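You operate a simulated robot arm through the tools that you are given. There is no shell and no other tool. Be economical: measure what you need, move in short steps, check, and stop when the job is done.

Carry out the task below with a simulated two-armed robot. There is one attempt and no reset: what you move stays moved.

TASK
Pick up the small black cone from the top of the black-legged table with one hand, pass it to the other hand and put it on the top of the checked table.

Only the result counts: the job must be done as asked and must still hold three seconds after the hand-in. Knocking over, shifting, dropping, spilling or breaking anything else fails it.

THE ROBOT
Two 7-joint arms with two-finger parallel grippers on one trunk, on a base that drives. Base frame: it is fixed to the floor where the robot stands at the start and does not move with it; the origin is under the middle of the robot, x ahead of it, y to its left, z up. Units: m, degrees, N and s.
The left shoulder is at the start at [0.08, 0.131, 0.947], the right one opposite. With the tool pointing down near the work surface each hand reaches from about 0.4 to 0.86 m from the robot's upright axis, wherever it stands, measured 20 degrees to its own side. Places, roughly: small black cone (6x6x13 cm) [0.6, 0, 0.9]; top of the checked table [2.5, 0.5, 0.8]. Payload 1.57 kg a hand.
Tool frame (each hand has its own): the origin (TCP) lies between the finger pads and is the grasp point; the fingertips stand 0.03 m ahead of it; z points along the fingers, y is the line along which they close. The gripper opens to 0.11 m. The fingers are 0.024 m wide and 0.012 m thick; the gripper's body (0.048 by 0.112 m) begins 0.078 m behind the TCP.
Orientation is told as [roll, pitch, yaw] about the base's x, y, z axes, in that order, counted from this pose: with the fingers straight down and closing along the base's y, the tool's x points along the base's -x, its y along +y and its z along -z.

THE INTERFACE
- The arms move only by the tool apply_moves. It takes "left_increments", "right_increments" or both (then of equal length, played together; a hand with none holds still); each is a list of rows, each an object of numbers (a shift or turn left out is 0, a gripper value left out holds the last): "dx", "dy", "dz": the shift along the tool's x, y, z in units of 50 mm (1.0 is 50 mm); "rx", "ry", "rz": the turn, a rotation vector about the tool's x, y, z in units of 4 degrees (1.0 is 4 degrees). In form: [{"dx": .., "dy": .., "dz": .., "rx": .., "ry": .., "rz": ..}, ...]. A call has 1 to 20 rows; each row shifts and turns the commanded pose from where the row before left it, along the tool's axes as they then stand. "left_jaw" and "right_jaw" are, for a hand that has rows, the gripper command, from -1 (fully open) to 1 (shut), values between in proportion, set as the call begins (left out, the last holds). A call with a number of a shift or a turn outside -1 to 1 is refused whole. Each row takes 0.2 s and may step no farther than 0.05 m and 8.6 degrees from the row before; otherwise, or with a gripper value out of range, the whole call is refused. A pose out of reach is approached as far as the arm can. The call stops where the force on the tool passes 40 N (or 10 N more than at its start, if that is more) or the arm is blocked; 0.2 s more then pass. Each finger travels about 0.108 m/s and halts on what it meets, pressing with about 42 N; the grip force reading is that of the motor and also rises with nothing between the fingers. The clock runs only during rows and for 0.2 s after the last one: add rows that do not move to give the fingers time. It gives the time, the measured TCP pose, the force on the tool (base axes), the opening and the grip force at its end, in the units of the frame above (readings bear some noise), with the torque about the TCP (base axes, N m) and any sound that the robot's microphone picked up.
- Cameras (640 x 400 px; columns grow to the right, rows downward): "scene" is now at [-0.0522, -0, 1.4209]; the picture's right is [0.00, -1.00, 0.00], its down [-0.55, -0.00, -0.84] and it looks along [0.84, 0.00, -0.55] (base axes); focal length 254 px, centre (320, 200). "left" rides on the left gripper at [0.07, -0.016, -0.141] in its tool frame; the picture's right is [0.23, 0.97, 0.00], its down [-0.86, 0.20, -0.48] and it looks along [-0.47, 0.11, 0.88] (tool axes); focal length 222 px, centre (320, 200). "right" rides on the right gripper at [0.07, 0.016, -0.141] in its tool frame; the picture's right is [-0.23, 0.97, 0.00], its down [-0.86, -0.20, -0.48] and it looks along [-0.47, -0.11, 0.88] (tool axes); focal length 222 px, centre (320, 200). There is no depth. A picture from a camera that has moved, and an enlarged one, comes with that camera's place and axes in the base frame and with its lens.
- camera(camera): a new picture of that camera. The clock stands still meanwhile.
- drive_base(legs): drives the robot by 1 to 6 legs, each [ahead, left, turn to the left] in m, m and degrees, along the robot's own axes; the way and the turn of a leg run together, so that a leg with both is an arc; at most 1.5 m and 180 degrees a leg. The arms and the cameras ride along, it lands a little off, and it stops where it bumps. It gives what a move gives.
- pan_tilt(pan, tilt): turns the head with the scene camera to pan (to the left, within 109 degrees either way) and tilt (down, from -29 to 69), counted from straight ahead of the robot. It gives what a move gives.
- zoom(camera, box): a new picture of the part [left, top, right, bottom] of that camera's present view, enlarged. The clock stands still meanwhile.
- sign_off(): hands the job in; it is judged then, once.

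Go step by step. Nothing tells you exact positions but the pictures and the camera data: compare them with the known pose of the tool, close in by small moves and look again before you grip or let go. The budget is 120 turns and 92 pictures, counting those below and the enlarged ones. Unless the task says otherwise, let go and move clear before handing in, and close with one line.

The tools are called after "Emit:" as name(argument=value, ...) on one line, values as JSON. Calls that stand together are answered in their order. apply_moves: Moves the arms, as the interface text tells. Its arguments: {"type":"object","properties":{"left_increments":{"type":"array","items":{"type":"object","properties":{"dx":{"type":"number"},"dy":{"type":"number"},"dz":{"type":"number"},"rx":{"type":"number"},"ry":{"type":"number"},"rz":{"type":"number"}}}},"left_jaw":{"type":"number"},"right_increments":{"type":"array","items":{"type":"object","properties":{"dx":{"type":"number"},"dy":{"type":"number"},"dz":{"type":"number"},"rx":{"type":"number"},"ry":{"type":"number"},"rz":{"type":"number"}}}},"right_jaw":{"type":"number"}},"required":[]} The other tools are called the same way: drive_base (legs) drives the base; pan_tilt (pan, tilt) turns the head that bears the scene camera; camera (camera) takes a picture; zoom (camera, box) takes an enlarged picture of a part of a camera's view; sign_off () hands the job in.

At the start:

```text
t: 0.0
left_tcp_pos: [0.5294, 0.1786, 1.0882]
left_tcp_rot: [0.1, 0.0, 0.0]
left_wrist_force: [-0.1, -0.1, 0.7]
left_wrist_torque: [0.0, -0.03, 0.02]
left_gripper_width: 0.1101
left_grip_force: 0.2
right_tcp_pos: [0.5542, -0.2033, 1.0475]
right_tcp_rot: [0.0, 0.0, 0.0]
right_wrist_force: [-0.2, 0.3, -0.2]
right_wrist_torque: [0.01, 0.03, -0.03]
right_gripper_width: 0.1103
right_grip_force: 0.2
robot x, y, heading: [-0.0065, 0.0004, 0.0]
head pan, tilt: [0.3, 33.1]
```

scene: 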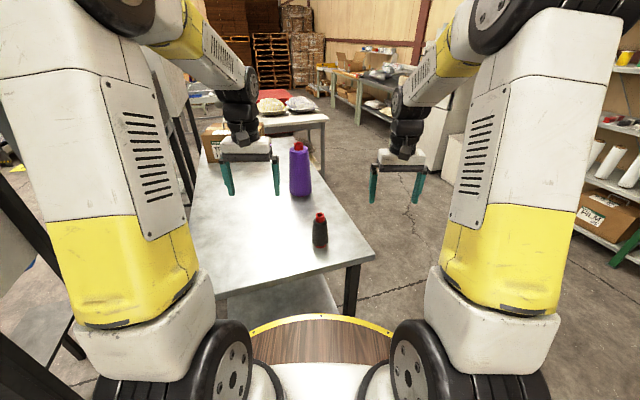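
right: 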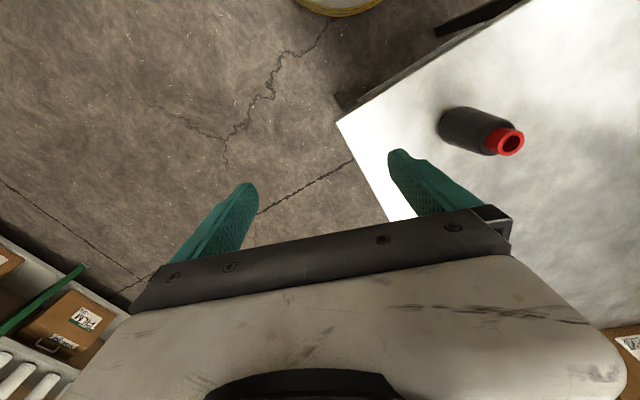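
left: 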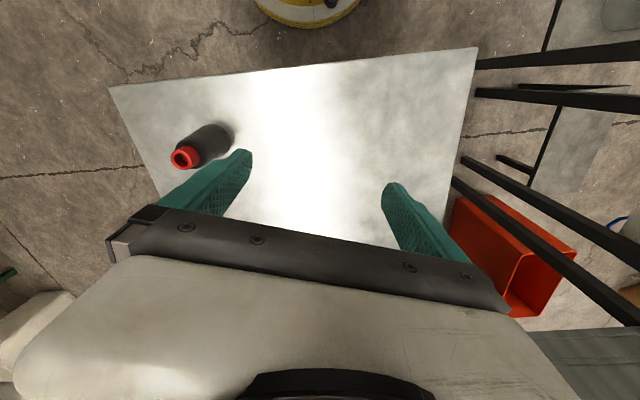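

I see a small black object with a red cap near the front edge of the table, close to [0.58, 0, 0.85], and a purple bottle behind it. I'll look closer, and at the far tables too.

Emit:
zoom(camera="scene", box=[260, 130, 380, 260])

Emit:
zoom(camera="scene", box=[160, 40, 460, 200])

Emit:
pan_tilt(pan=15, tilt=15)

Emit:
camera(camera="scene")

```text
3.08 times, centred on (320, 195) of scene
camera zoom: at [-0.0522, 0.0, 1.4209], right [0.0, -1.0, 0.0], down [-0.55, 0.0, -0.84], along [0.84, 0.0, -0.55], focal length 783 px, centre (320, 215)
```

zoom: 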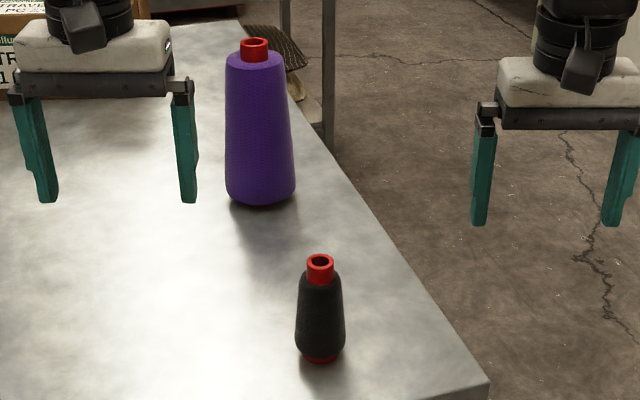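

```text
2.13 times, centred on (310, 120) of scene
camera zoom: at [-0.0522, 0.0, 1.4209], right [0.0, -1.0, 0.0], down [-0.55, 0.0, -0.84], along [0.84, 0.0, -0.55], focal length 543 px, centre (341, 371)
```

zoom: 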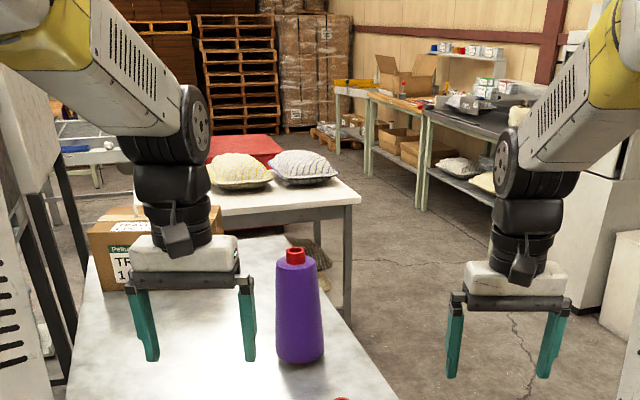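

```text
t: 0.8
left_tcp_pos: [0.5284, 0.1781, 1.089]
left_tcp_rot: [0.1, -0.1, 0.0]
left_wrist_force: [-0.1, 0.4, -0.1]
left_wrist_torque: [0.04, 0.02, -0.01]
left_gripper_width: 0.1099
left_grip_force: 0.1
right_tcp_pos: [0.5544, -0.2029, 1.046]
right_tcp_rot: [0.1, 0.0, -0.1]
right_wrist_force: [-0.2, 0.5, 0.2]
right_wrist_torque: [0.01, -0.02, -0.03]
right_gripper_width: 0.1101
right_grip_force: 0.0
robot x, y, heading: [0.0008, 0.002, 0.2]
head pan, tilt: [15.0, 15.0]
```

```text
86 pictures are left
camera scene: at [-0.051, 0.0237, 1.4499], right [0.26, -0.97, 0.0], down [-0.25, -0.07, -0.97], along [0.93, 0.25, -0.26], focal length 254 px, centre (320, 200)
```

scene: 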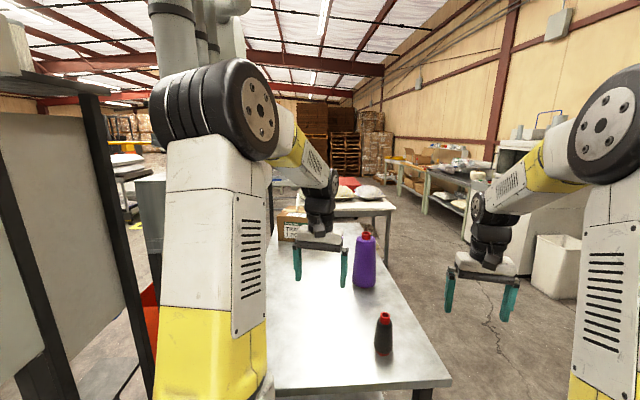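

The cone of thread is clear. The table beyond holds two cushions and something red; I zoom there to identify the checked table.

Emit:
zoom(camera="scene", box=[270, 160, 410, 260])

Emit:
camera(camera="right")

```text
4.00 times, centred on (340, 210) of scene
camera zoom: at [-0.051, 0.0237, 1.4499], right [0.26, -0.97, 0.0], down [-0.25, -0.07, -0.97], along [0.93, 0.25, -0.26], focal length 1018 px, centre (240, 160)
```

zoom: 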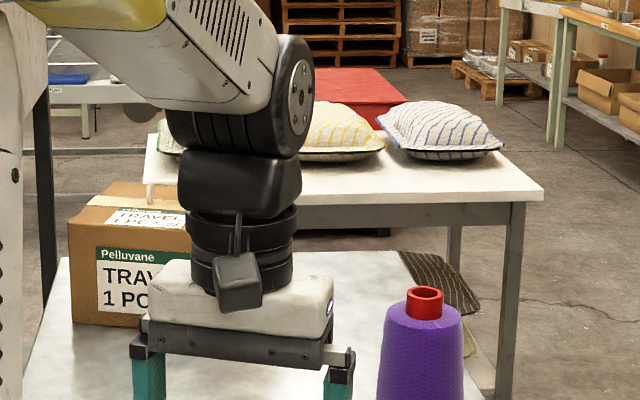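

```text
84 pictures are left
camera right: at [0.4861, -0.187, 1.1889], right [0.23, 0.97, 0.0], down [0.86, -0.2, 0.48], along [0.47, -0.11, -0.88], focal length 222 px, centre (320, 200)
```

right: 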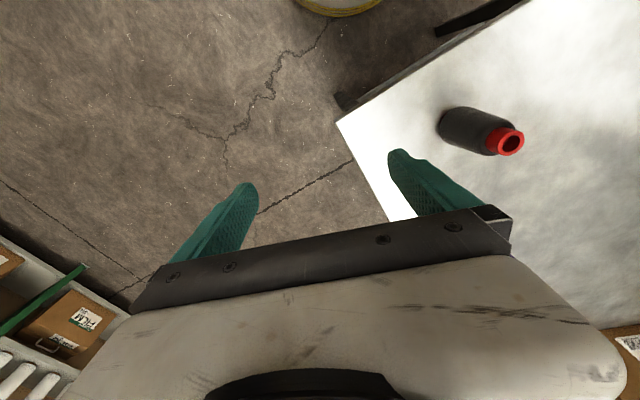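

The table beyond, with cushions, must be the checked table (near edge x≈2.15, right edge y≈-0.07). The cone stands at about [0.594, 0, 0.81–0.94]. Plan: the right hand grips it low from the right side, tool horizontal. The left hand then takes its top from above. First I turn the right tool.

Emit:
apply_moves(right_increments=[{"dy": -1, "rz": 1}, {"rz": 1}, {"rz": 1}, {"rz": 1}, {"rz": 1}, {"rz": 1}, {"rz": 1}, {"rz": 1}, {"rz": 1}, {"rz": 1}, {"rz": 1}, {"rz": 1}, {"rz": 1}, {"rz": 1}, {"rz": 1}, {"rz": 1}, {"rz": 1}, {"rz": 1}, {"rz": 1}, {"rz": 1}])

Emit:
apply_moves(right_increments=[{"rz": 1}, {"rz": 1}, {"rz": 0.5}, {"ry": 1}, {"ry": 1}, {"ry": 1}, {"ry": 1}, {"ry": 1}, {"ry": 1}, {"ry": 1}, {"ry": 1}, {"ry": 1}, {"ry": 1}, {"ry": 1}])

```text
t: 5.0
left_tcp_pos: [0.5277, 0.1769, 1.0892]
left_tcp_rot: [0.1, 0.0, 0.0]
left_wrist_force: [-0.8, 0.1, -0.2]
left_wrist_torque: [0.0, -0.01, -0.02]
left_gripper_width: 0.11
left_grip_force: 0.1
right_tcp_pos: [0.5553, -0.2535, 1.0472]
right_tcp_rot: [0.0, 0.0, -80.0]
right_wrist_force: [0.2, 1.0, 0.4]
right_wrist_torque: [0.01, 0.01, 0.04]
right_gripper_width: 0.1099
right_grip_force: 0.0
robot x, y, heading: [-0.0012, -0.002, 0.1]
head pan, tilt: [15.0, 15.0]
```

```text
t: 8.0
left_tcp_pos: [0.5299, 0.1782, 1.0894]
left_tcp_rot: [0.0, -0.1, -0.1]
left_wrist_force: [-1.2, -0.3, -0.9]
left_wrist_torque: [0.02, -0.01, -0.02]
left_gripper_width: 0.1098
left_grip_force: 0.1
right_tcp_pos: [0.5553, -0.2528, 1.0475]
right_tcp_rot: [0.0, 44.1, -90.0]
right_wrist_force: [-0.7, 0.0, 0.2]
right_wrist_torque: [0.01, 0.02, 0.0]
right_gripper_width: 0.1097
right_grip_force: 0.0
robot x, y, heading: [-0.0003, -0.0, 0.0]
head pan, tilt: [15.0, 15.0]
```

The tool is tilting toward +y as wanted, so I continue to horizontal.

Emit:
apply_moves(right_increments=[{"ry": 1}, {"ry": 1}, {"ry": 1}, {"ry": 1}, {"ry": 1}, {"ry": 1}, {"ry": 1}, {"ry": 1}, {"ry": 1}, {"ry": 1}, {"ry": 1}])

Emit:
pan_tilt(pan=0, tilt=33)

Emit:
camera(camera="scene")

Emit:
camera(camera="right")

```text
t: 10.4
left_tcp_pos: [0.5287, 0.1779, 1.0878]
left_tcp_rot: [0.1, 0.0, 0.0]
left_wrist_force: [-0.7, -0.3, 0.0]
left_wrist_torque: [0.03, -0.03, 0.02]
left_gripper_width: 0.1101
left_grip_force: 0.2
right_tcp_pos: [0.5548, -0.2539, 1.0478]
right_tcp_rot: [-0.1, 88.1, -90.2]
right_wrist_force: [-0.5, -0.9, -0.5]
right_wrist_torque: [-0.01, -0.05, 0.0]
right_gripper_width: 0.1097
right_grip_force: 0.1
robot x, y, heading: [-0.0006, 0.002, -0.1]
head pan, tilt: [15.0, 15.0]
```

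```text
t: 11.2
left_tcp_pos: [0.5283, 0.1778, 1.0888]
left_tcp_rot: [0.1, -0.1, 0.0]
left_wrist_force: [0.1, 0.0, -0.2]
left_wrist_torque: [0.03, 0.0, 0.03]
left_gripper_width: 0.1101
left_grip_force: 0.1
right_tcp_pos: [0.5557, -0.2539, 1.0485]
right_tcp_rot: [-0.4, 88.0, -90.4]
right_wrist_force: [0.1, 0.1, 0.2]
right_wrist_torque: [-0.01, -0.03, 0.01]
right_gripper_width: 0.1099
right_grip_force: 0.1
robot x, y, heading: [-0.0008, -0.001, 0.1]
head pan, tilt: [0.0, 33.0]
```

```text
83 pictures are left
camera scene: at [-0.0521, -0.0004, 1.4212], right [0.0, -1.0, 0.0], down [-0.54, 0.0, -0.84], along [0.84, 0.0, -0.54], focal length 254 px, centre (320, 200)
```

scene: 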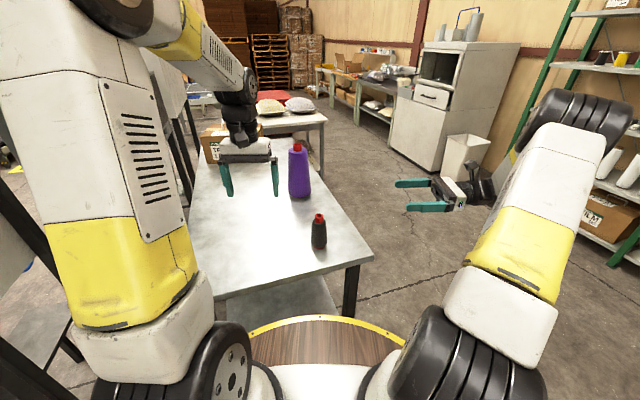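

```text
82 pictures are left
camera right: at [0.5723, -0.3922, 1.1227], right [0.97, -0.01, -0.23], down [-0.2, -0.51, -0.84], along [-0.11, 0.86, -0.5], focal length 222 px, centre (320, 200)
```

right: 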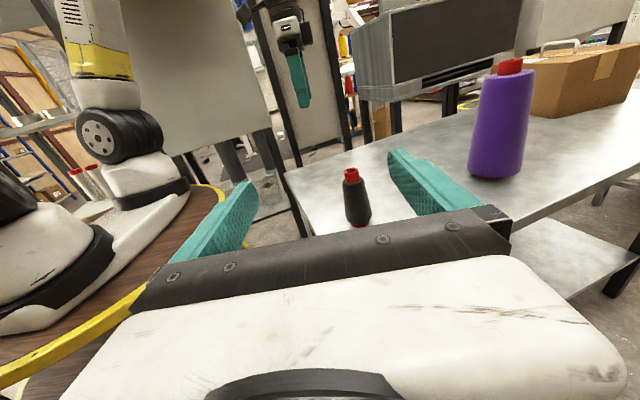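

The right hand is horizontal and level. The cone is at about x=0.59, y=0, base 0.812. I lower the hand outside the table edge to z≈0.87 and look again.

Emit:
apply_moves(right_increments=[{"dy": 0.7, "dx": -0.6, "ry": 0.5}, {"dx": -1}, {"dx": -1}, {"dx": -0.96}, {}])

Emit:
camera(camera="right")

Emit:
zoom(camera="scene", box=[260, 150, 500, 300])

```text
t: 12.4
left_tcp_pos: [0.5293, 0.1783, 1.0878]
left_tcp_rot: [0.0, 0.1, 0.0]
left_wrist_force: [0.0, -0.1, -0.4]
left_wrist_torque: [0.01, 0.01, 0.01]
left_gripper_width: 0.1102
left_grip_force: 0.1
right_tcp_pos: [0.5898, -0.2544, 0.8649]
right_tcp_rot: [68.2, 90.0, -21.8]
right_wrist_force: [0.2, 0.3, 0.1]
right_wrist_torque: [0.03, 0.01, -0.05]
right_gripper_width: 0.11
right_grip_force: 0.2
robot x, y, heading: [-0.0004, 0.0003, 0.1]
head pan, tilt: [0.0, 33.0]
```

```text
81 pictures are left
camera right: at [0.6065, -0.3954, 0.935], right [0.97, 0.0, -0.23], down [-0.2, -0.48, -0.86], along [-0.11, 0.88, -0.47], focal length 222 px, centre (320, 200)
```

right: 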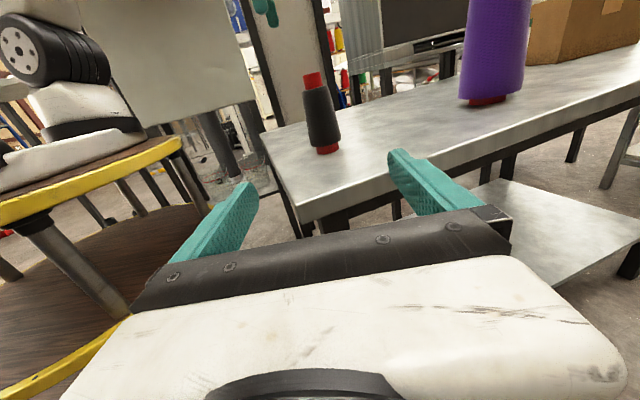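

```text
2.67 times, centred on (380, 225) of scene
camera zoom: at [-0.0521, -0.0004, 1.4211], right [0.0, -1.0, 0.0], down [-0.54, 0.0, -0.84], along [0.84, 0.0, -0.54], focal length 678 px, centre (160, 133)
```

zoom: 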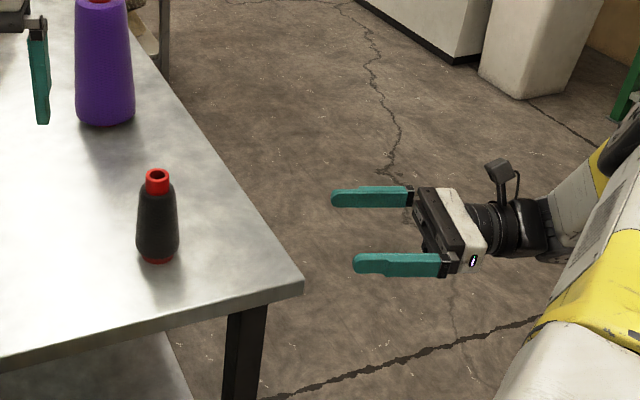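

Refined, the cone is at x≈0.594, table surface ≈0.82, top ≈0.946. I raise slightly to z≈0.876 and slide in so the cone comes between the fingers, stopping short to check.

Emit:
apply_moves(right_increments=[{"dx": 0.24, "dy": 0.08}, {"dz": 1}, {"dz": 1}, {"dz": 1}, {"dz": 0.8}, {}])

Emit:
camera(camera="right")

Emit:
zoom(camera="scene", box=[260, 180, 420, 280])

```text
t: 13.8
left_tcp_pos: [0.5299, 0.1778, 1.0884]
left_tcp_rot: [0.0, 0.0, 0.0]
left_wrist_force: [-0.2, 0.2, -0.3]
left_wrist_torque: [0.0, 0.0, 0.0]
left_gripper_width: 0.1101
left_grip_force: 0.1
right_tcp_pos: [0.5937, -0.0643, 0.8815]
right_tcp_rot: [-31.8, 90.1, -121.9]
right_wrist_force: [0.5, 1.1, -0.5]
right_wrist_torque: [-0.02, 0.01, 0.02]
right_gripper_width: 0.1101
right_grip_force: 0.0
robot x, y, heading: [-0.0008, -0.0025, -0.0]
head pan, tilt: [0.0, 33.0]
```

```text
79 pictures are left
camera right: at [0.6114, -0.2053, 0.9505], right [0.97, 0.0, -0.23], down [-0.2, -0.48, -0.85], along [-0.11, 0.88, -0.47], focal length 222 px, centre (320, 200)
```

right: 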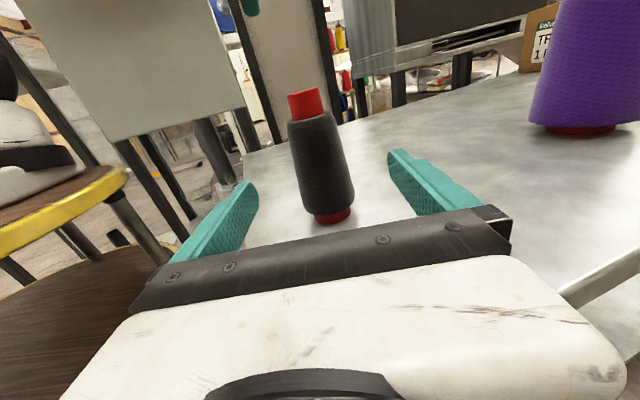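

```text
4.00 times, centred on (340, 230) of scene
camera zoom: at [-0.0521, -0.0005, 1.4211], right [0.0, -1.0, 0.0], down [-0.54, 0.0, -0.84], along [0.84, 0.0, -0.54], focal length 1018 px, centre (240, 80)
```

zoom: 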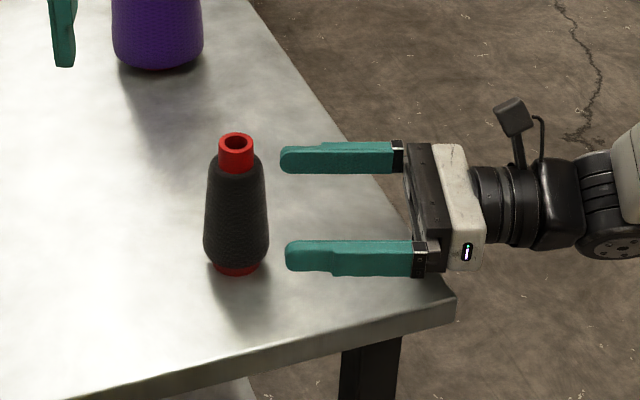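

The cone is centred between the fingers. I advance the last 6.5 cm, lower slightly, then check.

Emit:
apply_moves(right_increments=[{"dx": -0.1, "dy": 0.06, "dz": 0.3}, {"dz": 0.5}, {"dz": 0.5}, {}])

Emit:
zoom(camera="scene", box=[260, 180, 420, 280])

Emit:
camera(camera="right")

```text
t: 14.8
left_tcp_pos: [0.5281, 0.1783, 1.0898]
left_tcp_rot: [0.0, 0.1, 0.0]
left_wrist_force: [0.7, 0.1, 0.6]
left_wrist_torque: [-0.01, 0.0, 0.0]
left_gripper_width: 0.1099
left_grip_force: 0.1
right_tcp_pos: [0.5955, -0.0003, 0.8756]
right_tcp_rot: [-122.4, 89.9, 147.7]
right_wrist_force: [-0.8, -0.6, 0.0]
right_wrist_torque: [0.0, 0.03, 0.0]
right_gripper_width: 0.11
right_grip_force: 0.0
robot x, y, heading: [0.0039, -0.0025, -0.1]
head pan, tilt: [0.0, 33.0]
```

```text
4.00 times, centred on (340, 230) of scene
camera zoom: at [-0.0521, -0.0004, 1.4211], right [0.0, -1.0, 0.0], down [-0.54, 0.0, -0.84], along [0.84, 0.0, -0.54], focal length 1018 px, centre (240, 80)
```

zoom: 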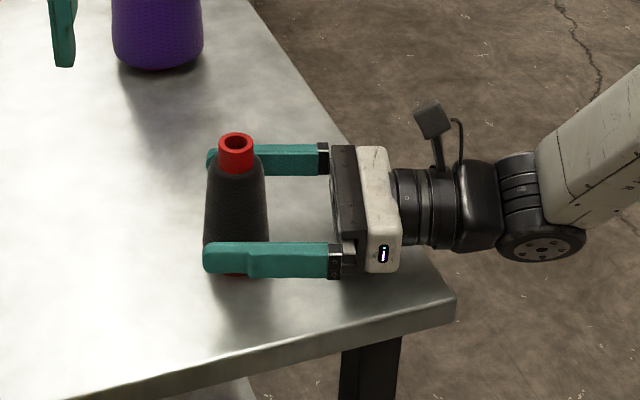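

```text
76 pictures are left
camera right: at [0.6138, -0.1414, 0.9464], right [0.97, 0.0, -0.23], down [-0.2, -0.48, -0.86], along [-0.11, 0.88, -0.47], focal length 222 px, centre (320, 200)
```

right: 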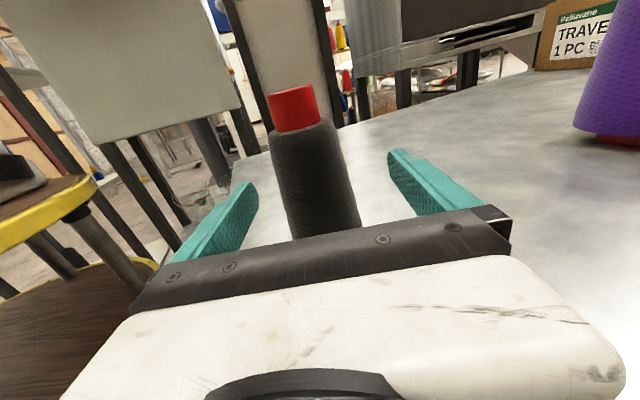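

The cone is between the pads. Closing the right hand.

Emit:
apply_moves(right_increments=[{}, {}, {}, {}], right_jaw=1)

Emit:
apply_moves(right_increments=[{"dx": 0.3}, {"dx": 0.7}, {"dx": 1}, {}])

Emit:
camera(camera="scene")

Emit:
camera(camera="right")

```text
t: 15.8
left_tcp_pos: [0.5277, 0.1781, 1.0886]
left_tcp_rot: [0.0, 0.1, 0.0]
left_wrist_force: [-0.6, -1.0, 0.8]
left_wrist_torque: [0.0, -0.01, 0.0]
left_gripper_width: 0.11
left_grip_force: 0.1
right_tcp_pos: [0.5972, 0.0002, 0.8764]
right_tcp_rot: [-138.9, 90.0, 131.1]
right_wrist_force: [-1.0, 0.5, 0.5]
right_wrist_torque: [0.06, -0.02, 0.03]
right_gripper_width: 0.048
right_grip_force: 41.8
robot x, y, heading: [-0.0014, 0.0019, 0.0]
head pan, tilt: [0.0, 33.0]
```

```text
t: 16.8
left_tcp_pos: [0.5292, 0.1785, 1.0872]
left_tcp_rot: [0.0, 0.0, 0.1]
left_wrist_force: [-1.0, 0.7, 0.4]
left_wrist_torque: [0.03, 0.03, 0.0]
left_gripper_width: 0.1099
left_grip_force: 0.0
right_tcp_pos: [0.5968, -0.0021, 0.9751]
right_tcp_rot: [-117.1, 90.0, 152.9]
right_wrist_force: [0.7, -0.7, 0.0]
right_wrist_torque: [0.0, -0.03, -0.02]
right_gripper_width: 0.0478
right_grip_force: 41.9
robot x, y, heading: [-0.0009, -0.0035, 0.1]
head pan, tilt: [0.0, 33.0]
```

```text
75 pictures are left
camera scene: at [-0.052, -0.0004, 1.4211], right [0.0, -1.0, 0.0], down [-0.54, 0.0, -0.84], along [0.84, 0.0, -0.54], focal length 254 px, centre (320, 200)
```

scene: 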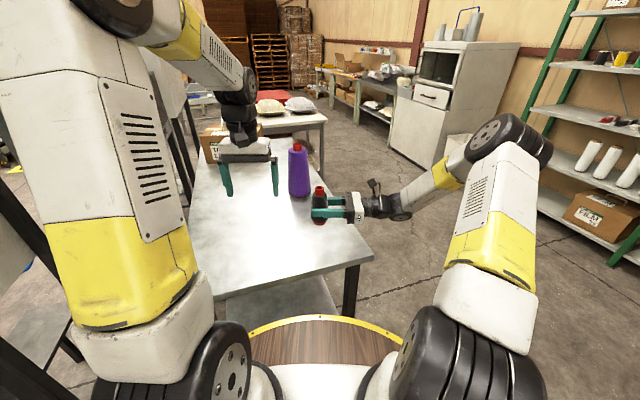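

```text
74 pictures are left
camera right: at [0.6147, -0.1434, 1.0446], right [0.97, 0.0, -0.23], down [-0.2, -0.48, -0.86], along [-0.11, 0.88, -0.47], focal length 222 px, centre (320, 200)
```

right: 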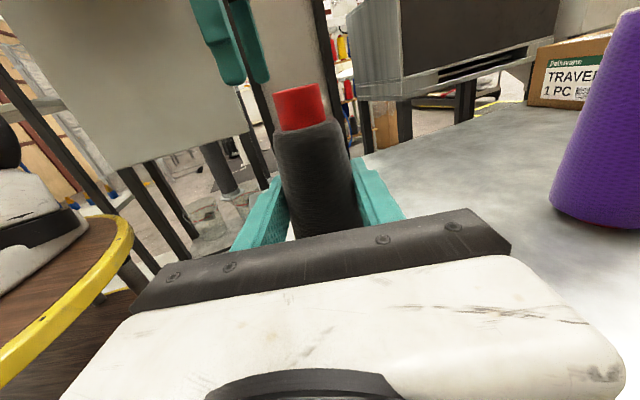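

The cone is held (width 48 mm) and lifted; its top is now at about [0.598, -0.002, 1.044]. I bring the open left hand above it.

Emit:
apply_moves(left_increments=[{"dz": -1}, {"dz": -0.2, "dx": -0.5}, {"dx": -0.86}, {"dy": -1}, {"dy": -1}, {"dy": -1}, {"dy": -0.6}, {}], left_jaw=-1)

Emit:
camera(camera="left")

Emit:
camera(camera="right")

Emit:
zoom(camera="scene", box=[240, 130, 400, 230])

```text
t: 18.6
left_tcp_pos: [0.5958, -0.0022, 1.15]
left_tcp_rot: [0.0, 0.0, 0.0]
left_wrist_force: [-0.5, 0.7, 0.3]
left_wrist_torque: [-0.01, 0.03, -0.01]
left_gripper_width: 0.1099
left_grip_force: 0.0
right_tcp_pos: [0.5964, -0.0028, 0.9742]
right_tcp_rot: [-98.2, 90.0, 171.8]
right_wrist_force: [0.2, 0.2, -2.0]
right_wrist_torque: [-0.03, 0.01, 0.0]
right_gripper_width: 0.048
right_grip_force: 41.9
robot x, y, heading: [-0.0023, 0.0002, -0.1]
head pan, tilt: [0.0, 33.0]
```

```text
73 pictures are left
camera left: at [0.5278, -0.0194, 1.2906], right [-0.23, 0.97, 0.0], down [0.86, 0.2, 0.48], along [0.47, 0.11, -0.88], focal length 222 px, centre (320, 200)
```

left: 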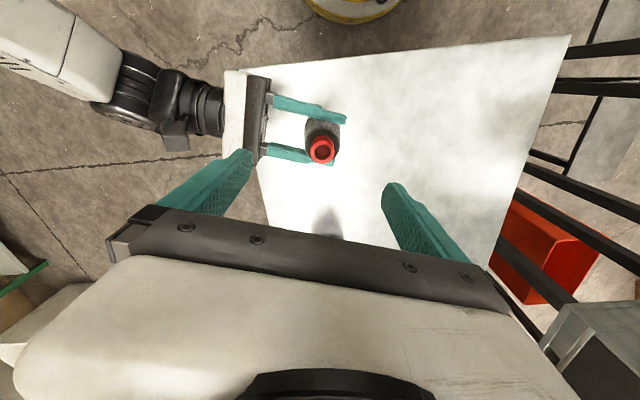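

```text
72 pictures are left
camera right: at [0.6147, -0.1434, 1.0442], right [0.97, 0.0, -0.23], down [-0.2, -0.48, -0.86], along [-0.11, 0.88, -0.47], focal length 222 px, centre (320, 200)
```

right: 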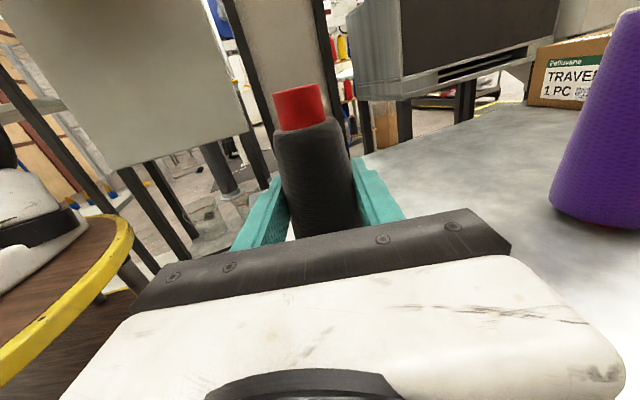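

```text
4.00 times, centred on (320, 180) of scene
camera zoom: at [-0.052, -0.0004, 1.4211], right [0.0, -1.0, 0.0], down [-0.54, 0.0, -0.84], along [0.84, 0.0, -0.54], focal length 1018 px, centre (320, 280)
```

zoom: 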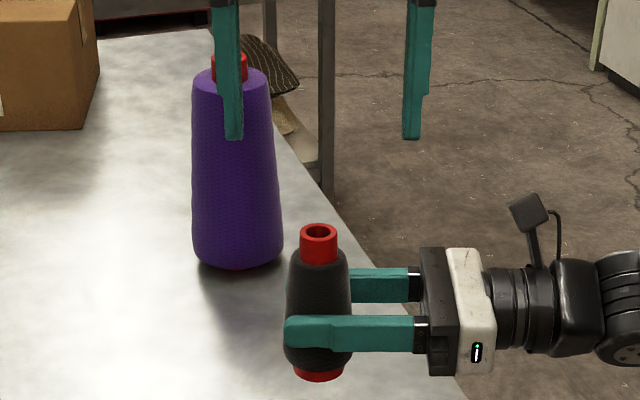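

The left hand is centred above the cone. I lower it to TCP z≈1.028, so its fingertips stay just above the right fingers.

Emit:
apply_moves(left_increments=[{"dz": 0.8}, {"dz": 0.8}, {"dz": 0.5}, {"dz": 0.3}, {}])

Emit:
zoom(camera="scene", box=[240, 130, 400, 230])

Emit:
camera(camera="right")

```text
t: 19.8
left_tcp_pos: [0.5987, -0.0046, 1.0286]
left_tcp_rot: [-0.1, 0.1, 0.0]
left_wrist_force: [0.4, 0.2, 0.1]
left_wrist_torque: [0.0, -0.04, 0.01]
left_gripper_width: 0.1101
left_grip_force: 0.1
right_tcp_pos: [0.5976, -0.0018, 0.9747]
right_tcp_rot: [-98.5, 90.1, 171.3]
right_wrist_force: [-0.4, 0.2, -2.1]
right_wrist_torque: [-0.02, -0.02, 0.03]
right_gripper_width: 0.0479
right_grip_force: 42.4
robot x, y, heading: [0.0022, 0.0026, -0.4]
head pan, tilt: [0.0, 33.0]
```

```text
4.00 times, centred on (320, 180) of scene
camera zoom: at [-0.052, -0.0005, 1.4211], right [0.0, -1.0, 0.0], down [-0.54, 0.0, -0.84], along [0.84, 0.0, -0.54], focal length 1018 px, centre (320, 280)
```

zoom: 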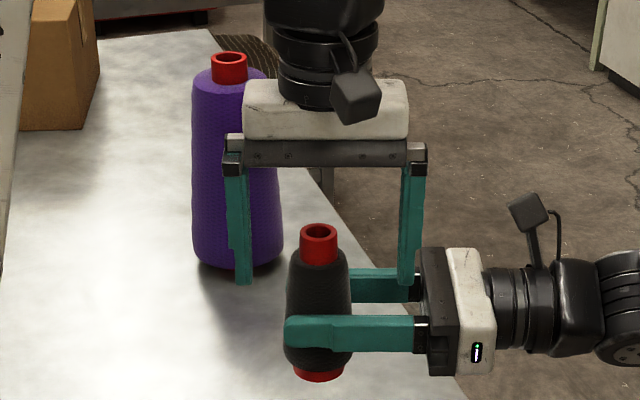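

```text
69 pictures are left
camera right: at [0.6148, -0.1434, 1.0442], right [0.97, 0.0, -0.23], down [-0.2, -0.48, -0.86], along [-0.11, 0.88, -0.47], focal length 222 px, centre (320, 200)
```

right: 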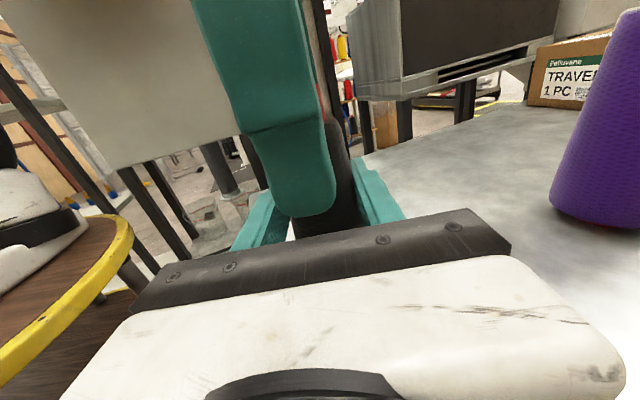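

The clearances look good. Closing the left hand on the cone's upper body.

Emit:
apply_moves(left_increments=[{}, {}, {}, {}, {}], left_jaw=1)

Emit:
zoom(camera="scene", box=[240, 130, 400, 230])

```text
t: 21.0
left_tcp_pos: [0.5992, -0.0024, 1.028]
left_tcp_rot: [0.2, 0.1, 0.1]
left_wrist_force: [4.3, 29.1, -2.5]
left_wrist_torque: [1.18, -0.15, -0.04]
left_gripper_width: 0.0423
left_grip_force: 42.2
right_tcp_pos: [0.5986, -0.0028, 0.9738]
right_tcp_rot: [-0.1, 90.0, -90.3]
right_wrist_force: [-4.2, -29.1, 3.1]
right_wrist_torque: [0.38, -0.08, -0.05]
right_gripper_width: 0.048
right_grip_force: 42.1
robot x, y, heading: [0.0022, 0.0026, 0.3]
head pan, tilt: [0.0, 33.0]
```

```text
4.00 times, centred on (320, 180) of scene
camera zoom: at [-0.052, -0.0005, 1.4211], right [0.0, -1.0, 0.0], down [-0.54, 0.0, -0.84], along [0.84, 0.0, -0.54], focal length 1018 px, centre (320, 280)
```

zoom: 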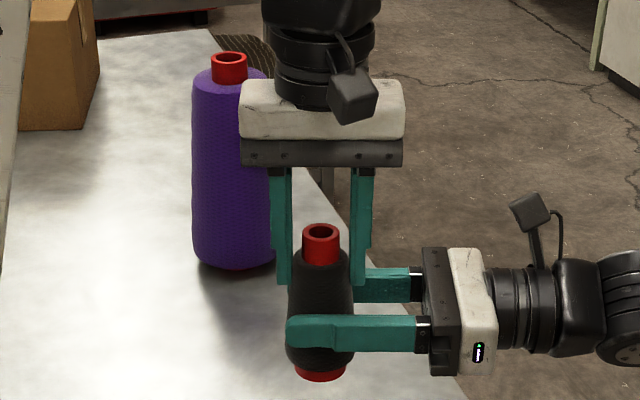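

Both hands grip, but there's a 29 N sideways strain from slight misalignment. I ease the left hand a few millimetres in +y to relax it.

Emit:
apply_moves(left_increments=[{"dy": 0.04}, {}])

```text
t: 21.6
left_tcp_pos: [0.5976, 0.0006, 1.0279]
left_tcp_rot: [0.2, -0.1, 0.1]
left_wrist_force: [5.9, 26.0, -0.2]
left_wrist_torque: [1.15, -0.21, -0.01]
left_gripper_width: 0.042
left_grip_force: 41.7
right_tcp_pos: [0.5974, -0.0022, 0.9737]
right_tcp_rot: [-58.4, 89.9, -148.5]
right_wrist_force: [-5.4, -26.5, -0.3]
right_wrist_torque: [0.22, -0.12, 0.0]
right_gripper_width: 0.0481
right_grip_force: 42.3
robot x, y, heading: [-0.0009, -0.0003, 0.0]
head pan, tilt: [0.0, 33.0]
```

It dropped a little; one more small easing.

Emit:
apply_moves(left_increments=[{"dy": 0.08}, {}, {}])

```text
t: 22.4
left_tcp_pos: [0.5973, 0.0011, 1.0278]
left_tcp_rot: [-0.1, -0.1, -0.1]
left_wrist_force: [5.6, 8.4, 1.9]
left_wrist_torque: [0.41, -0.34, -0.04]
left_gripper_width: 0.0422
left_grip_force: 42.7
right_tcp_pos: [0.5957, -0.0011, 0.9733]
right_tcp_rot: [-129.4, 90.0, 140.7]
right_wrist_force: [-5.2, -8.2, -3.1]
right_wrist_torque: [0.02, 0.03, 0.04]
right_gripper_width: 0.048
right_grip_force: 42.3
robot x, y, heading: [0.0025, -0.0011, 0.0]
head pan, tilt: [0.0, 33.0]
```

The strain is relaxed to 8 N. Opening the right hand and withdrawing it straight back to the right.

Emit:
apply_moves(right_increments=[{}, {}, {}, {}], right_jaw=-1)

Emit:
zoom(camera="scene", box=[240, 130, 400, 230])

```text
t: 23.4
left_tcp_pos: [0.5985, 0.0024, 1.0275]
left_tcp_rot: [0.1, 0.0, 0.0]
left_wrist_force: [0.8, -0.7, 0.0]
left_wrist_torque: [-0.03, -0.02, 0.0]
left_gripper_width: 0.0422
left_grip_force: 41.7
right_tcp_pos: [0.5976, -0.0028, 0.9745]
right_tcp_rot: [-123.2, 90.0, 146.8]
right_wrist_force: [-0.2, -1.0, 0.2]
right_wrist_torque: [0.01, 0.02, 0.0]
right_gripper_width: 0.1101
right_grip_force: 0.2
robot x, y, heading: [0.0014, -0.0034, 0.2]
head pan, tilt: [0.0, 33.0]
```

```text
4.00 times, centred on (320, 180) of scene
camera zoom: at [-0.052, -0.0005, 1.4211], right [0.0, -1.0, 0.0], down [-0.54, 0.0, -0.84], along [0.84, 0.0, -0.54], focal length 1018 px, centre (320, 280)
```

zoom: 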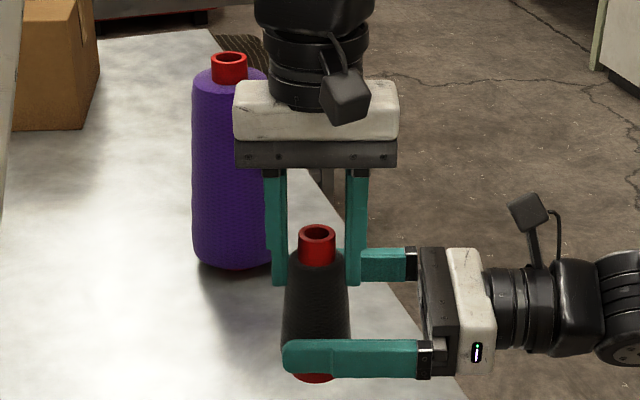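

The left hand alone holds the cone. Right hand backs away, then returns to pointing down; left hand rises.

Emit:
apply_moves(right_increments=[{"dz": -1}, {"dz": -1}, {"dz": -1}, {"dz": -1}, {"dz": -1}, {"ry": -1}, {"ry": -1}, {"ry": -1}, {"ry": -1}, {"ry": -1}, {"ry": -1}, {"ry": -1}, {"ry": -1}, {"ry": -1}, {"ry": -1}, {"ry": -1}, {"ry": -1}, {"ry": -1}, {"ry": -1}, {"ry": -1}])

Emit:
apply_moves(right_increments=[{"ry": -1}, {"ry": -1}, {"ry": -1}, {"ry": -1}, {"ry": -1}, {"ry": -1}, {"ry": -1}, {"ry": -0.5}, {"rz": -1}, {"rz": -1}, {"rz": -1}, {"rz": -1}, {"rz": -1}, {"rz": -1}, {"rz": -1}, {"rz": -1}, {"rz": -1}, {"rz": -1}, {"rz": -1}, {"rz": -1}], left_increments=[{"dz": -0.5}, {"dz": -0.5}, {"dz": -0.5}, {"dz": -0.5}, {"dx": 0.5}, {"dx": 0.5}, {"dx": 0.5}, {"dx": 0.5}, {"dy": 0.5}, {"dy": 0.5}, {"dy": 0.5}, {"dy": 0.5}, {"dy": 0.5}, {}, {}, {}, {}, {}, {}, {}])

Emit:
apply_moves(right_increments=[{"rz": -1}, {"rz": -1}, {"rz": -1}, {"rz": -1}, {"rz": -1}, {"rz": -1}, {"rz": -1}, {"rz": -1}, {"rz": -1}, {"rz": -1}, {"rz": -0.5}, {}])

Emit:
camera(camera="scene")

Emit:
camera(camera="left")

```text
t: 27.6
left_tcp_pos: [0.5973, 0.0017, 1.0275]
left_tcp_rot: [0.0, 0.0, 0.1]
left_wrist_force: [0.0, -0.4, 0.9]
left_wrist_torque: [0.0, -0.01, 0.0]
left_gripper_width: 0.0421
left_grip_force: 42.0
right_tcp_pos: [0.5985, -0.25, 0.9765]
right_tcp_rot: [-0.1, 30.1, -90.0]
right_wrist_force: [-0.1, -0.3, -0.2]
right_wrist_torque: [0.01, -0.02, -0.04]
right_gripper_width: 0.1102
right_grip_force: 0.2
robot x, y, heading: [0.0001, 0.0025, 0.1]
head pan, tilt: [0.0, 33.0]
```

```text
t: 31.8
left_tcp_pos: [0.4966, 0.1258, 1.1269]
left_tcp_rot: [0.0, 0.0, 0.0]
left_wrist_force: [-0.4, 0.1, -0.5]
left_wrist_torque: [0.02, -0.03, 0.02]
left_gripper_width: 0.042
left_grip_force: 42.2
right_tcp_pos: [0.5958, -0.2488, 0.9772]
right_tcp_rot: [0.0, 0.1, -41.9]
right_wrist_force: [0.4, -0.3, -0.3]
right_wrist_torque: [-0.01, 0.01, -0.02]
right_gripper_width: 0.1101
right_grip_force: 0.1
robot x, y, heading: [-0.0042, -0.0018, -0.1]
head pan, tilt: [0.0, 33.0]
```

```text
t: 34.4
left_tcp_pos: [0.4963, 0.126, 1.1269]
left_tcp_rot: [0.0, 0.0, 0.2]
left_wrist_force: [0.5, 0.6, -1.3]
left_wrist_torque: [0.01, 0.0, 0.04]
left_gripper_width: 0.0421
left_grip_force: 42.7
right_tcp_pos: [0.5975, -0.2502, 0.9764]
right_tcp_rot: [0.0, -0.1, 0.0]
right_wrist_force: [0.1, 0.4, -0.2]
right_wrist_torque: [0.0, -0.01, 0.0]
right_gripper_width: 0.1101
right_grip_force: 0.1
robot x, y, heading: [-0.0053, -0.0001, 0.2]
head pan, tilt: [0.0, 33.0]
```

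```text
66 pictures are left
camera scene: at [-0.0521, -0.0004, 1.4211], right [0.0, -1.0, 0.0], down [-0.54, 0.0, -0.84], along [0.84, 0.0, -0.54], focal length 254 px, centre (320, 200)
```

scene: 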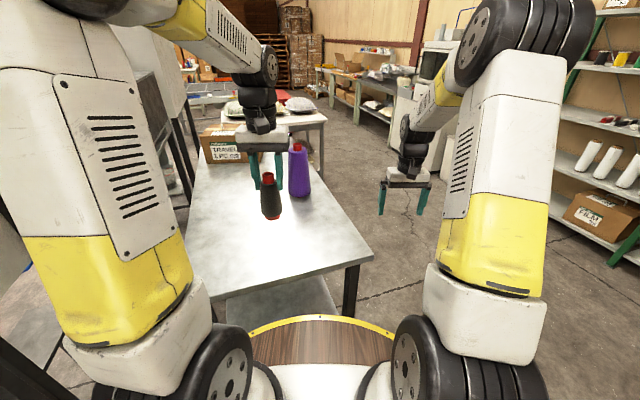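

```text
65 pictures are left
camera left: at [0.4274, 0.1082, 1.269], right [-0.23, 0.97, 0.0], down [0.86, 0.2, 0.48], along [0.47, 0.11, -0.88], focal length 222 px, centre (320, 200)
```

left: 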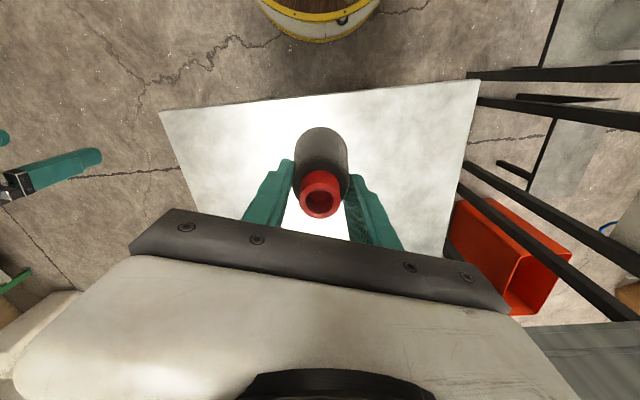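

The cone is securely held upright. Before driving around the right side of the table, I look to the right and along the aisle for obstacles.

Emit:
apply_moves(right_increments=[{"dz": -1}, {"dz": -1, "dx": 0.5}, {"dx": 1}, {"dx": 1}, {}], left_increments=[{"dx": 0.5}, {"dx": 0.5}, {"dz": -0.5}, {"dz": -0.5}, {}])

Emit:
pan_tilt(pan=-80, tilt=30)

Emit:
camera(camera="scene")

Emit:
pan_tilt(pan=-30, tilt=25)

Emit:
camera(camera="scene")

```text
refused: row 2 steps farther than a row can; nothing moved
```

```text
t: 36.0
left_tcp_pos: [0.4958, 0.1273, 1.1266]
left_tcp_rot: [0.1, 0.0, 0.0]
left_wrist_force: [-0.4, 1.0, -1.6]
left_wrist_torque: [0.04, 0.0, -0.03]
left_gripper_width: 0.0421
left_grip_force: 41.8
right_tcp_pos: [0.5972, -0.2508, 0.9763]
right_tcp_rot: [-0.1, 0.0, 0.0]
right_wrist_force: [-0.3, 0.2, 0.3]
right_wrist_torque: [0.01, -0.01, 0.01]
right_gripper_width: 0.1099
right_grip_force: 0.1
robot x, y, heading: [-0.001, -0.0015, 0.0]
head pan, tilt: [-80.0, 30.0]
```

```text
64 pictures are left
camera scene: at [-0.1254, -0.0895, 1.4258], right [-0.98, -0.17, 0.0], down [-0.09, 0.49, -0.87], along [0.15, -0.85, -0.5], focal length 254 px, centre (320, 200)
```

scene: 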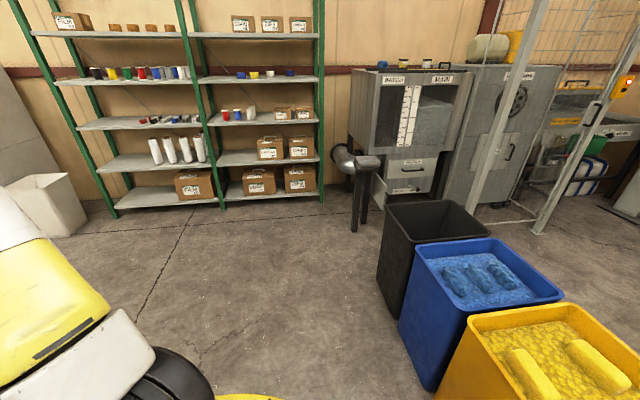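

```text
t: 37.1
left_tcp_pos: [0.4972, 0.1249, 1.1289]
left_tcp_rot: [0.0, 0.0, 0.0]
left_wrist_force: [-0.1, 0.1, -1.4]
left_wrist_torque: [0.0, -0.02, -0.03]
left_gripper_width: 0.0419
left_grip_force: 42.5
right_tcp_pos: [0.5973, -0.2502, 0.9765]
right_tcp_rot: [0.0, 0.0, 0.1]
right_wrist_force: [0.4, -0.4, 0.1]
right_wrist_torque: [0.02, -0.01, 0.0]
right_gripper_width: 0.1097
right_grip_force: 0.0
robot x, y, heading: [-0.0007, -0.0008, 0.0]
head pan, tilt: [-30.0, 25.0]
```

```text
63 pictures are left
camera scene: at [-0.0614, -0.0465, 1.4338], right [-0.5, -0.87, 0.0], down [-0.37, 0.21, -0.91], along [0.78, -0.45, -0.42], focal length 254 px, centre (320, 200)
```

scene: 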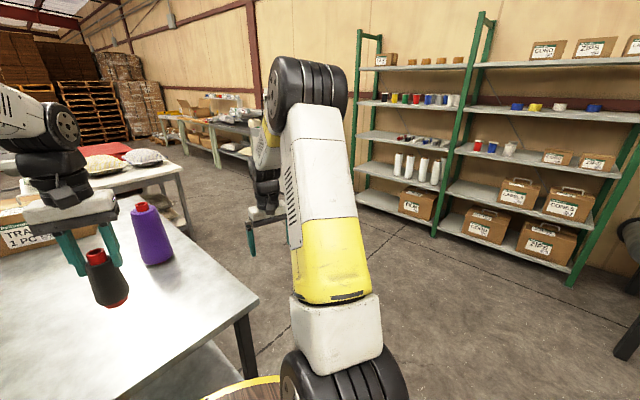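

The aisle on the right is clear down to shelves at y≈-1.7, with bins only behind to the right. I tuck the arms a bit, then drive right 0.65 m.

Emit:
apply_moves(right_increments=[{"dz": -1}, {"dz": -1}, {"dx": 1}, {"dx": 1}, {"dx": 0.6}], left_increments=[{"dx": 0.5}, {"dx": 0.5}, {"dz": -0.5}, {"dz": -0.5}, {}])

Emit:
drive_base(legs=[[0, -0.65, 0]])

Emit:
pan_tilt(pan=15, tilt=25)

Emit:
camera(camera="scene")

```text
t: 38.3
left_tcp_pos: [0.4463, 0.125, 1.1774]
left_tcp_rot: [0.0, 0.0, -0.1]
left_wrist_force: [0.2, -0.3, -0.9]
left_wrist_torque: [-0.02, -0.01, 0.01]
left_gripper_width: 0.0423
left_grip_force: 42.1
right_tcp_pos: [0.4663, -0.2487, 1.077]
right_tcp_rot: [0.0, 0.0, 0.0]
right_wrist_force: [0.1, 0.1, 0.9]
right_wrist_torque: [-0.02, 0.01, 0.02]
right_gripper_width: 0.1098
right_grip_force: 0.1
robot x, y, heading: [-0.0004, -0.0004, -0.1]
head pan, tilt: [-30.0, 25.0]
```

```text
t: 42.0
left_tcp_pos: [0.4443, -0.5397, 1.1762]
left_tcp_rot: [0.0, 0.0, -0.9]
left_wrist_force: [-0.3, -0.2, -0.6]
left_wrist_torque: [-0.01, 0.01, -0.01]
left_gripper_width: 0.042
left_grip_force: 42.3
right_tcp_pos: [0.4603, -0.9129, 1.0771]
right_tcp_rot: [0.0, -0.1, -0.9]
right_wrist_force: [-0.6, -0.5, -1.0]
right_wrist_torque: [0.03, 0.0, 0.02]
right_gripper_width: 0.11
right_grip_force: 0.1
robot x, y, heading: [-0.0044, -0.6535, -0.7]
head pan, tilt: [-30.0, 25.0]
```

```text
t: 43.1
left_tcp_pos: [0.444, -0.539, 1.1767]
left_tcp_rot: [0.0, 0.0, -0.8]
left_wrist_force: [0.1, 0.5, -1.7]
left_wrist_torque: [-0.01, 0.01, 0.02]
left_gripper_width: 0.0422
left_grip_force: 42.0
right_tcp_pos: [0.4602, -0.9139, 1.0772]
right_tcp_rot: [0.0, 0.0, -0.8]
right_wrist_force: [-0.7, -0.2, -0.2]
right_wrist_torque: [0.01, 0.0, 0.01]
right_gripper_width: 0.11
right_grip_force: 0.0
robot x, y, heading: [-0.0028, -0.6543, -0.9]
head pan, tilt: [15.0, 25.0]
```

```text
62 pictures are left
camera scene: at [-0.0564, -0.6339, 1.4338], right [0.24, -0.97, 0.0], down [-0.41, -0.1, -0.91], along [0.88, 0.22, -0.42], focal length 254 px, centre (320, 200)
```

scene: 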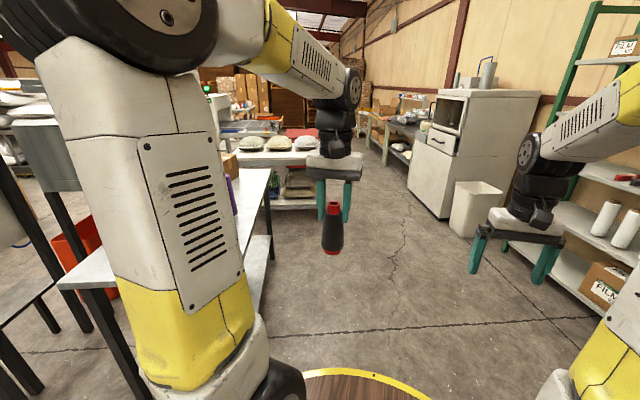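

The aisle ahead is clear, so I drive forward 1.3 m and look at the checked table.

Emit:
drive_base(legs=[[1.3, 0, 0]])

Emit:
pan_tilt(pan=40, tilt=25)

Emit:
camera(camera="scene")

```text
t: 49.5
left_tcp_pos: [1.7263, -0.5927, 1.1764]
left_tcp_rot: [0.0, 0.0, -2.7]
left_wrist_force: [-0.1, 0.3, -1.3]
left_wrist_torque: [0.03, 0.01, -0.03]
left_gripper_width: 0.0418
left_grip_force: 42.2
right_tcp_pos: [1.7299, -0.9671, 1.0782]
right_tcp_rot: [0.0, 0.1, -2.7]
right_wrist_force: [-0.1, 0.1, 1.1]
right_wrist_torque: [-0.01, -0.02, 0.0]
right_gripper_width: 0.11
right_grip_force: 0.0
robot x, y, heading: [1.2717, -0.6978, -2.7]
head pan, tilt: [15.0, 25.0]
```

```text
t: 50.4
left_tcp_pos: [1.7253, -0.5926, 1.1761]
left_tcp_rot: [0.0, 0.0, -2.7]
left_wrist_force: [0.5, 0.2, -2.4]
left_wrist_torque: [-0.03, 0.0, -0.01]
left_gripper_width: 0.0418
left_grip_force: 42.2
right_tcp_pos: [1.7296, -0.9683, 1.0768]
right_tcp_rot: [-0.1, -0.1, -2.7]
right_wrist_force: [0.3, -0.5, 1.0]
right_wrist_torque: [-0.01, 0.0, 0.0]
right_gripper_width: 0.11
right_grip_force: 0.1
robot x, y, heading: [1.2684, -0.693, -2.6]
head pan, tilt: [40.0, 25.0]
```

```text
61 pictures are left
camera scene: at [1.2057, -0.6346, 1.4338], right [0.61, -0.8, 0.0], down [-0.34, -0.26, -0.91], along [0.72, 0.55, -0.42], focal length 254 px, centre (320, 200)
```

scene: 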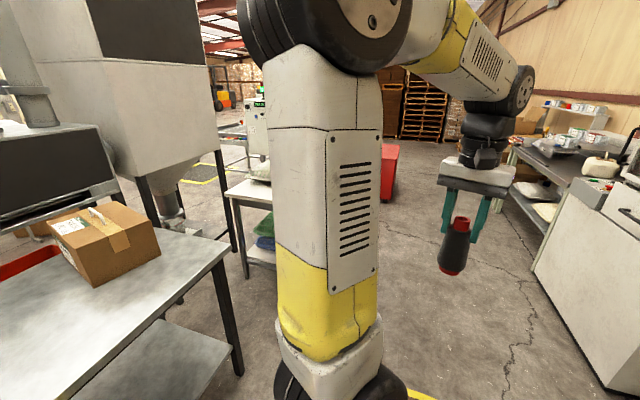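

My own arm hides the checked table. I turn the robot 42° left in place so the table shows between the arms.

Emit:
drive_base(legs=[[0, 0, 42]])

Emit:
pan_tilt(pan=0, tilt=25)

Emit:
camera(camera="scene")

```text
t: 52.8
left_tcp_pos: [1.5413, -0.3189, 1.1772]
left_tcp_rot: [-0.1, -0.1, 39.0]
left_wrist_force: [-0.1, 0.4, -1.2]
left_wrist_torque: [0.0, -0.02, 0.0]
left_gripper_width: 0.0421
left_grip_force: 42.4
right_tcp_pos: [1.7932, -0.5964, 1.0766]
right_tcp_rot: [0.0, 0.1, 38.9]
right_wrist_force: [-0.7, 0.3, 0.3]
right_wrist_torque: [-0.03, 0.0, 0.0]
right_gripper_width: 0.11
right_grip_force: 0.1
robot x, y, heading: [1.2727, -0.6953, 39.4]
head pan, tilt: [40.0, 25.0]
```

```text
t: 53.8
left_tcp_pos: [1.542, -0.3194, 1.1779]
left_tcp_rot: [0.0, 0.0, 39.1]
left_wrist_force: [1.4, 0.0, -1.9]
left_wrist_torque: [-0.01, 0.02, 0.0]
left_gripper_width: 0.042
left_grip_force: 41.4
right_tcp_pos: [1.7931, -0.5942, 1.0758]
right_tcp_rot: [0.1, 0.0, 39.0]
right_wrist_force: [-1.1, 0.8, 1.1]
right_wrist_torque: [0.01, -0.02, -0.03]
right_gripper_width: 0.1101
right_grip_force: 0.1
robot x, y, heading: [1.2709, -0.6957, 39.1]
head pan, tilt: [0.0, 25.0]
```

```text
60 pictures are left
camera scene: at [1.2349, -0.7268, 1.4338], right [0.63, -0.78, 0.0], down [-0.33, -0.27, -0.91], along [0.7, 0.57, -0.42], focal length 254 px, centre (320, 200)
```

scene: 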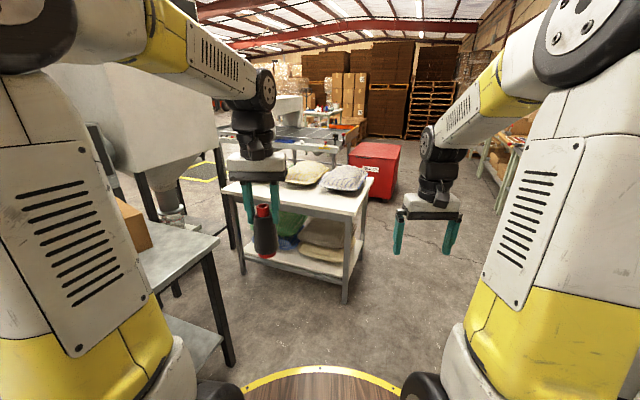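

Emit:
zoom(camera="scene", box=[210, 140, 410, 310])

```text
2.35 times, centred on (310, 225) of scene
camera zoom: at [1.2349, -0.7268, 1.4338], right [0.63, -0.78, 0.0], down [-0.33, -0.27, -0.91], along [0.7, 0.57, -0.42], focal length 598 px, centre (344, 141)
```

zoom: 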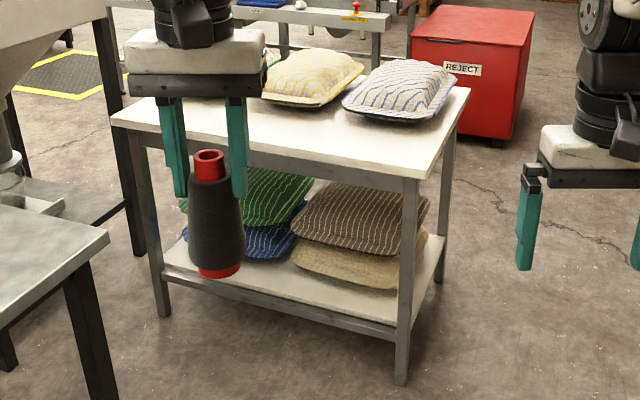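

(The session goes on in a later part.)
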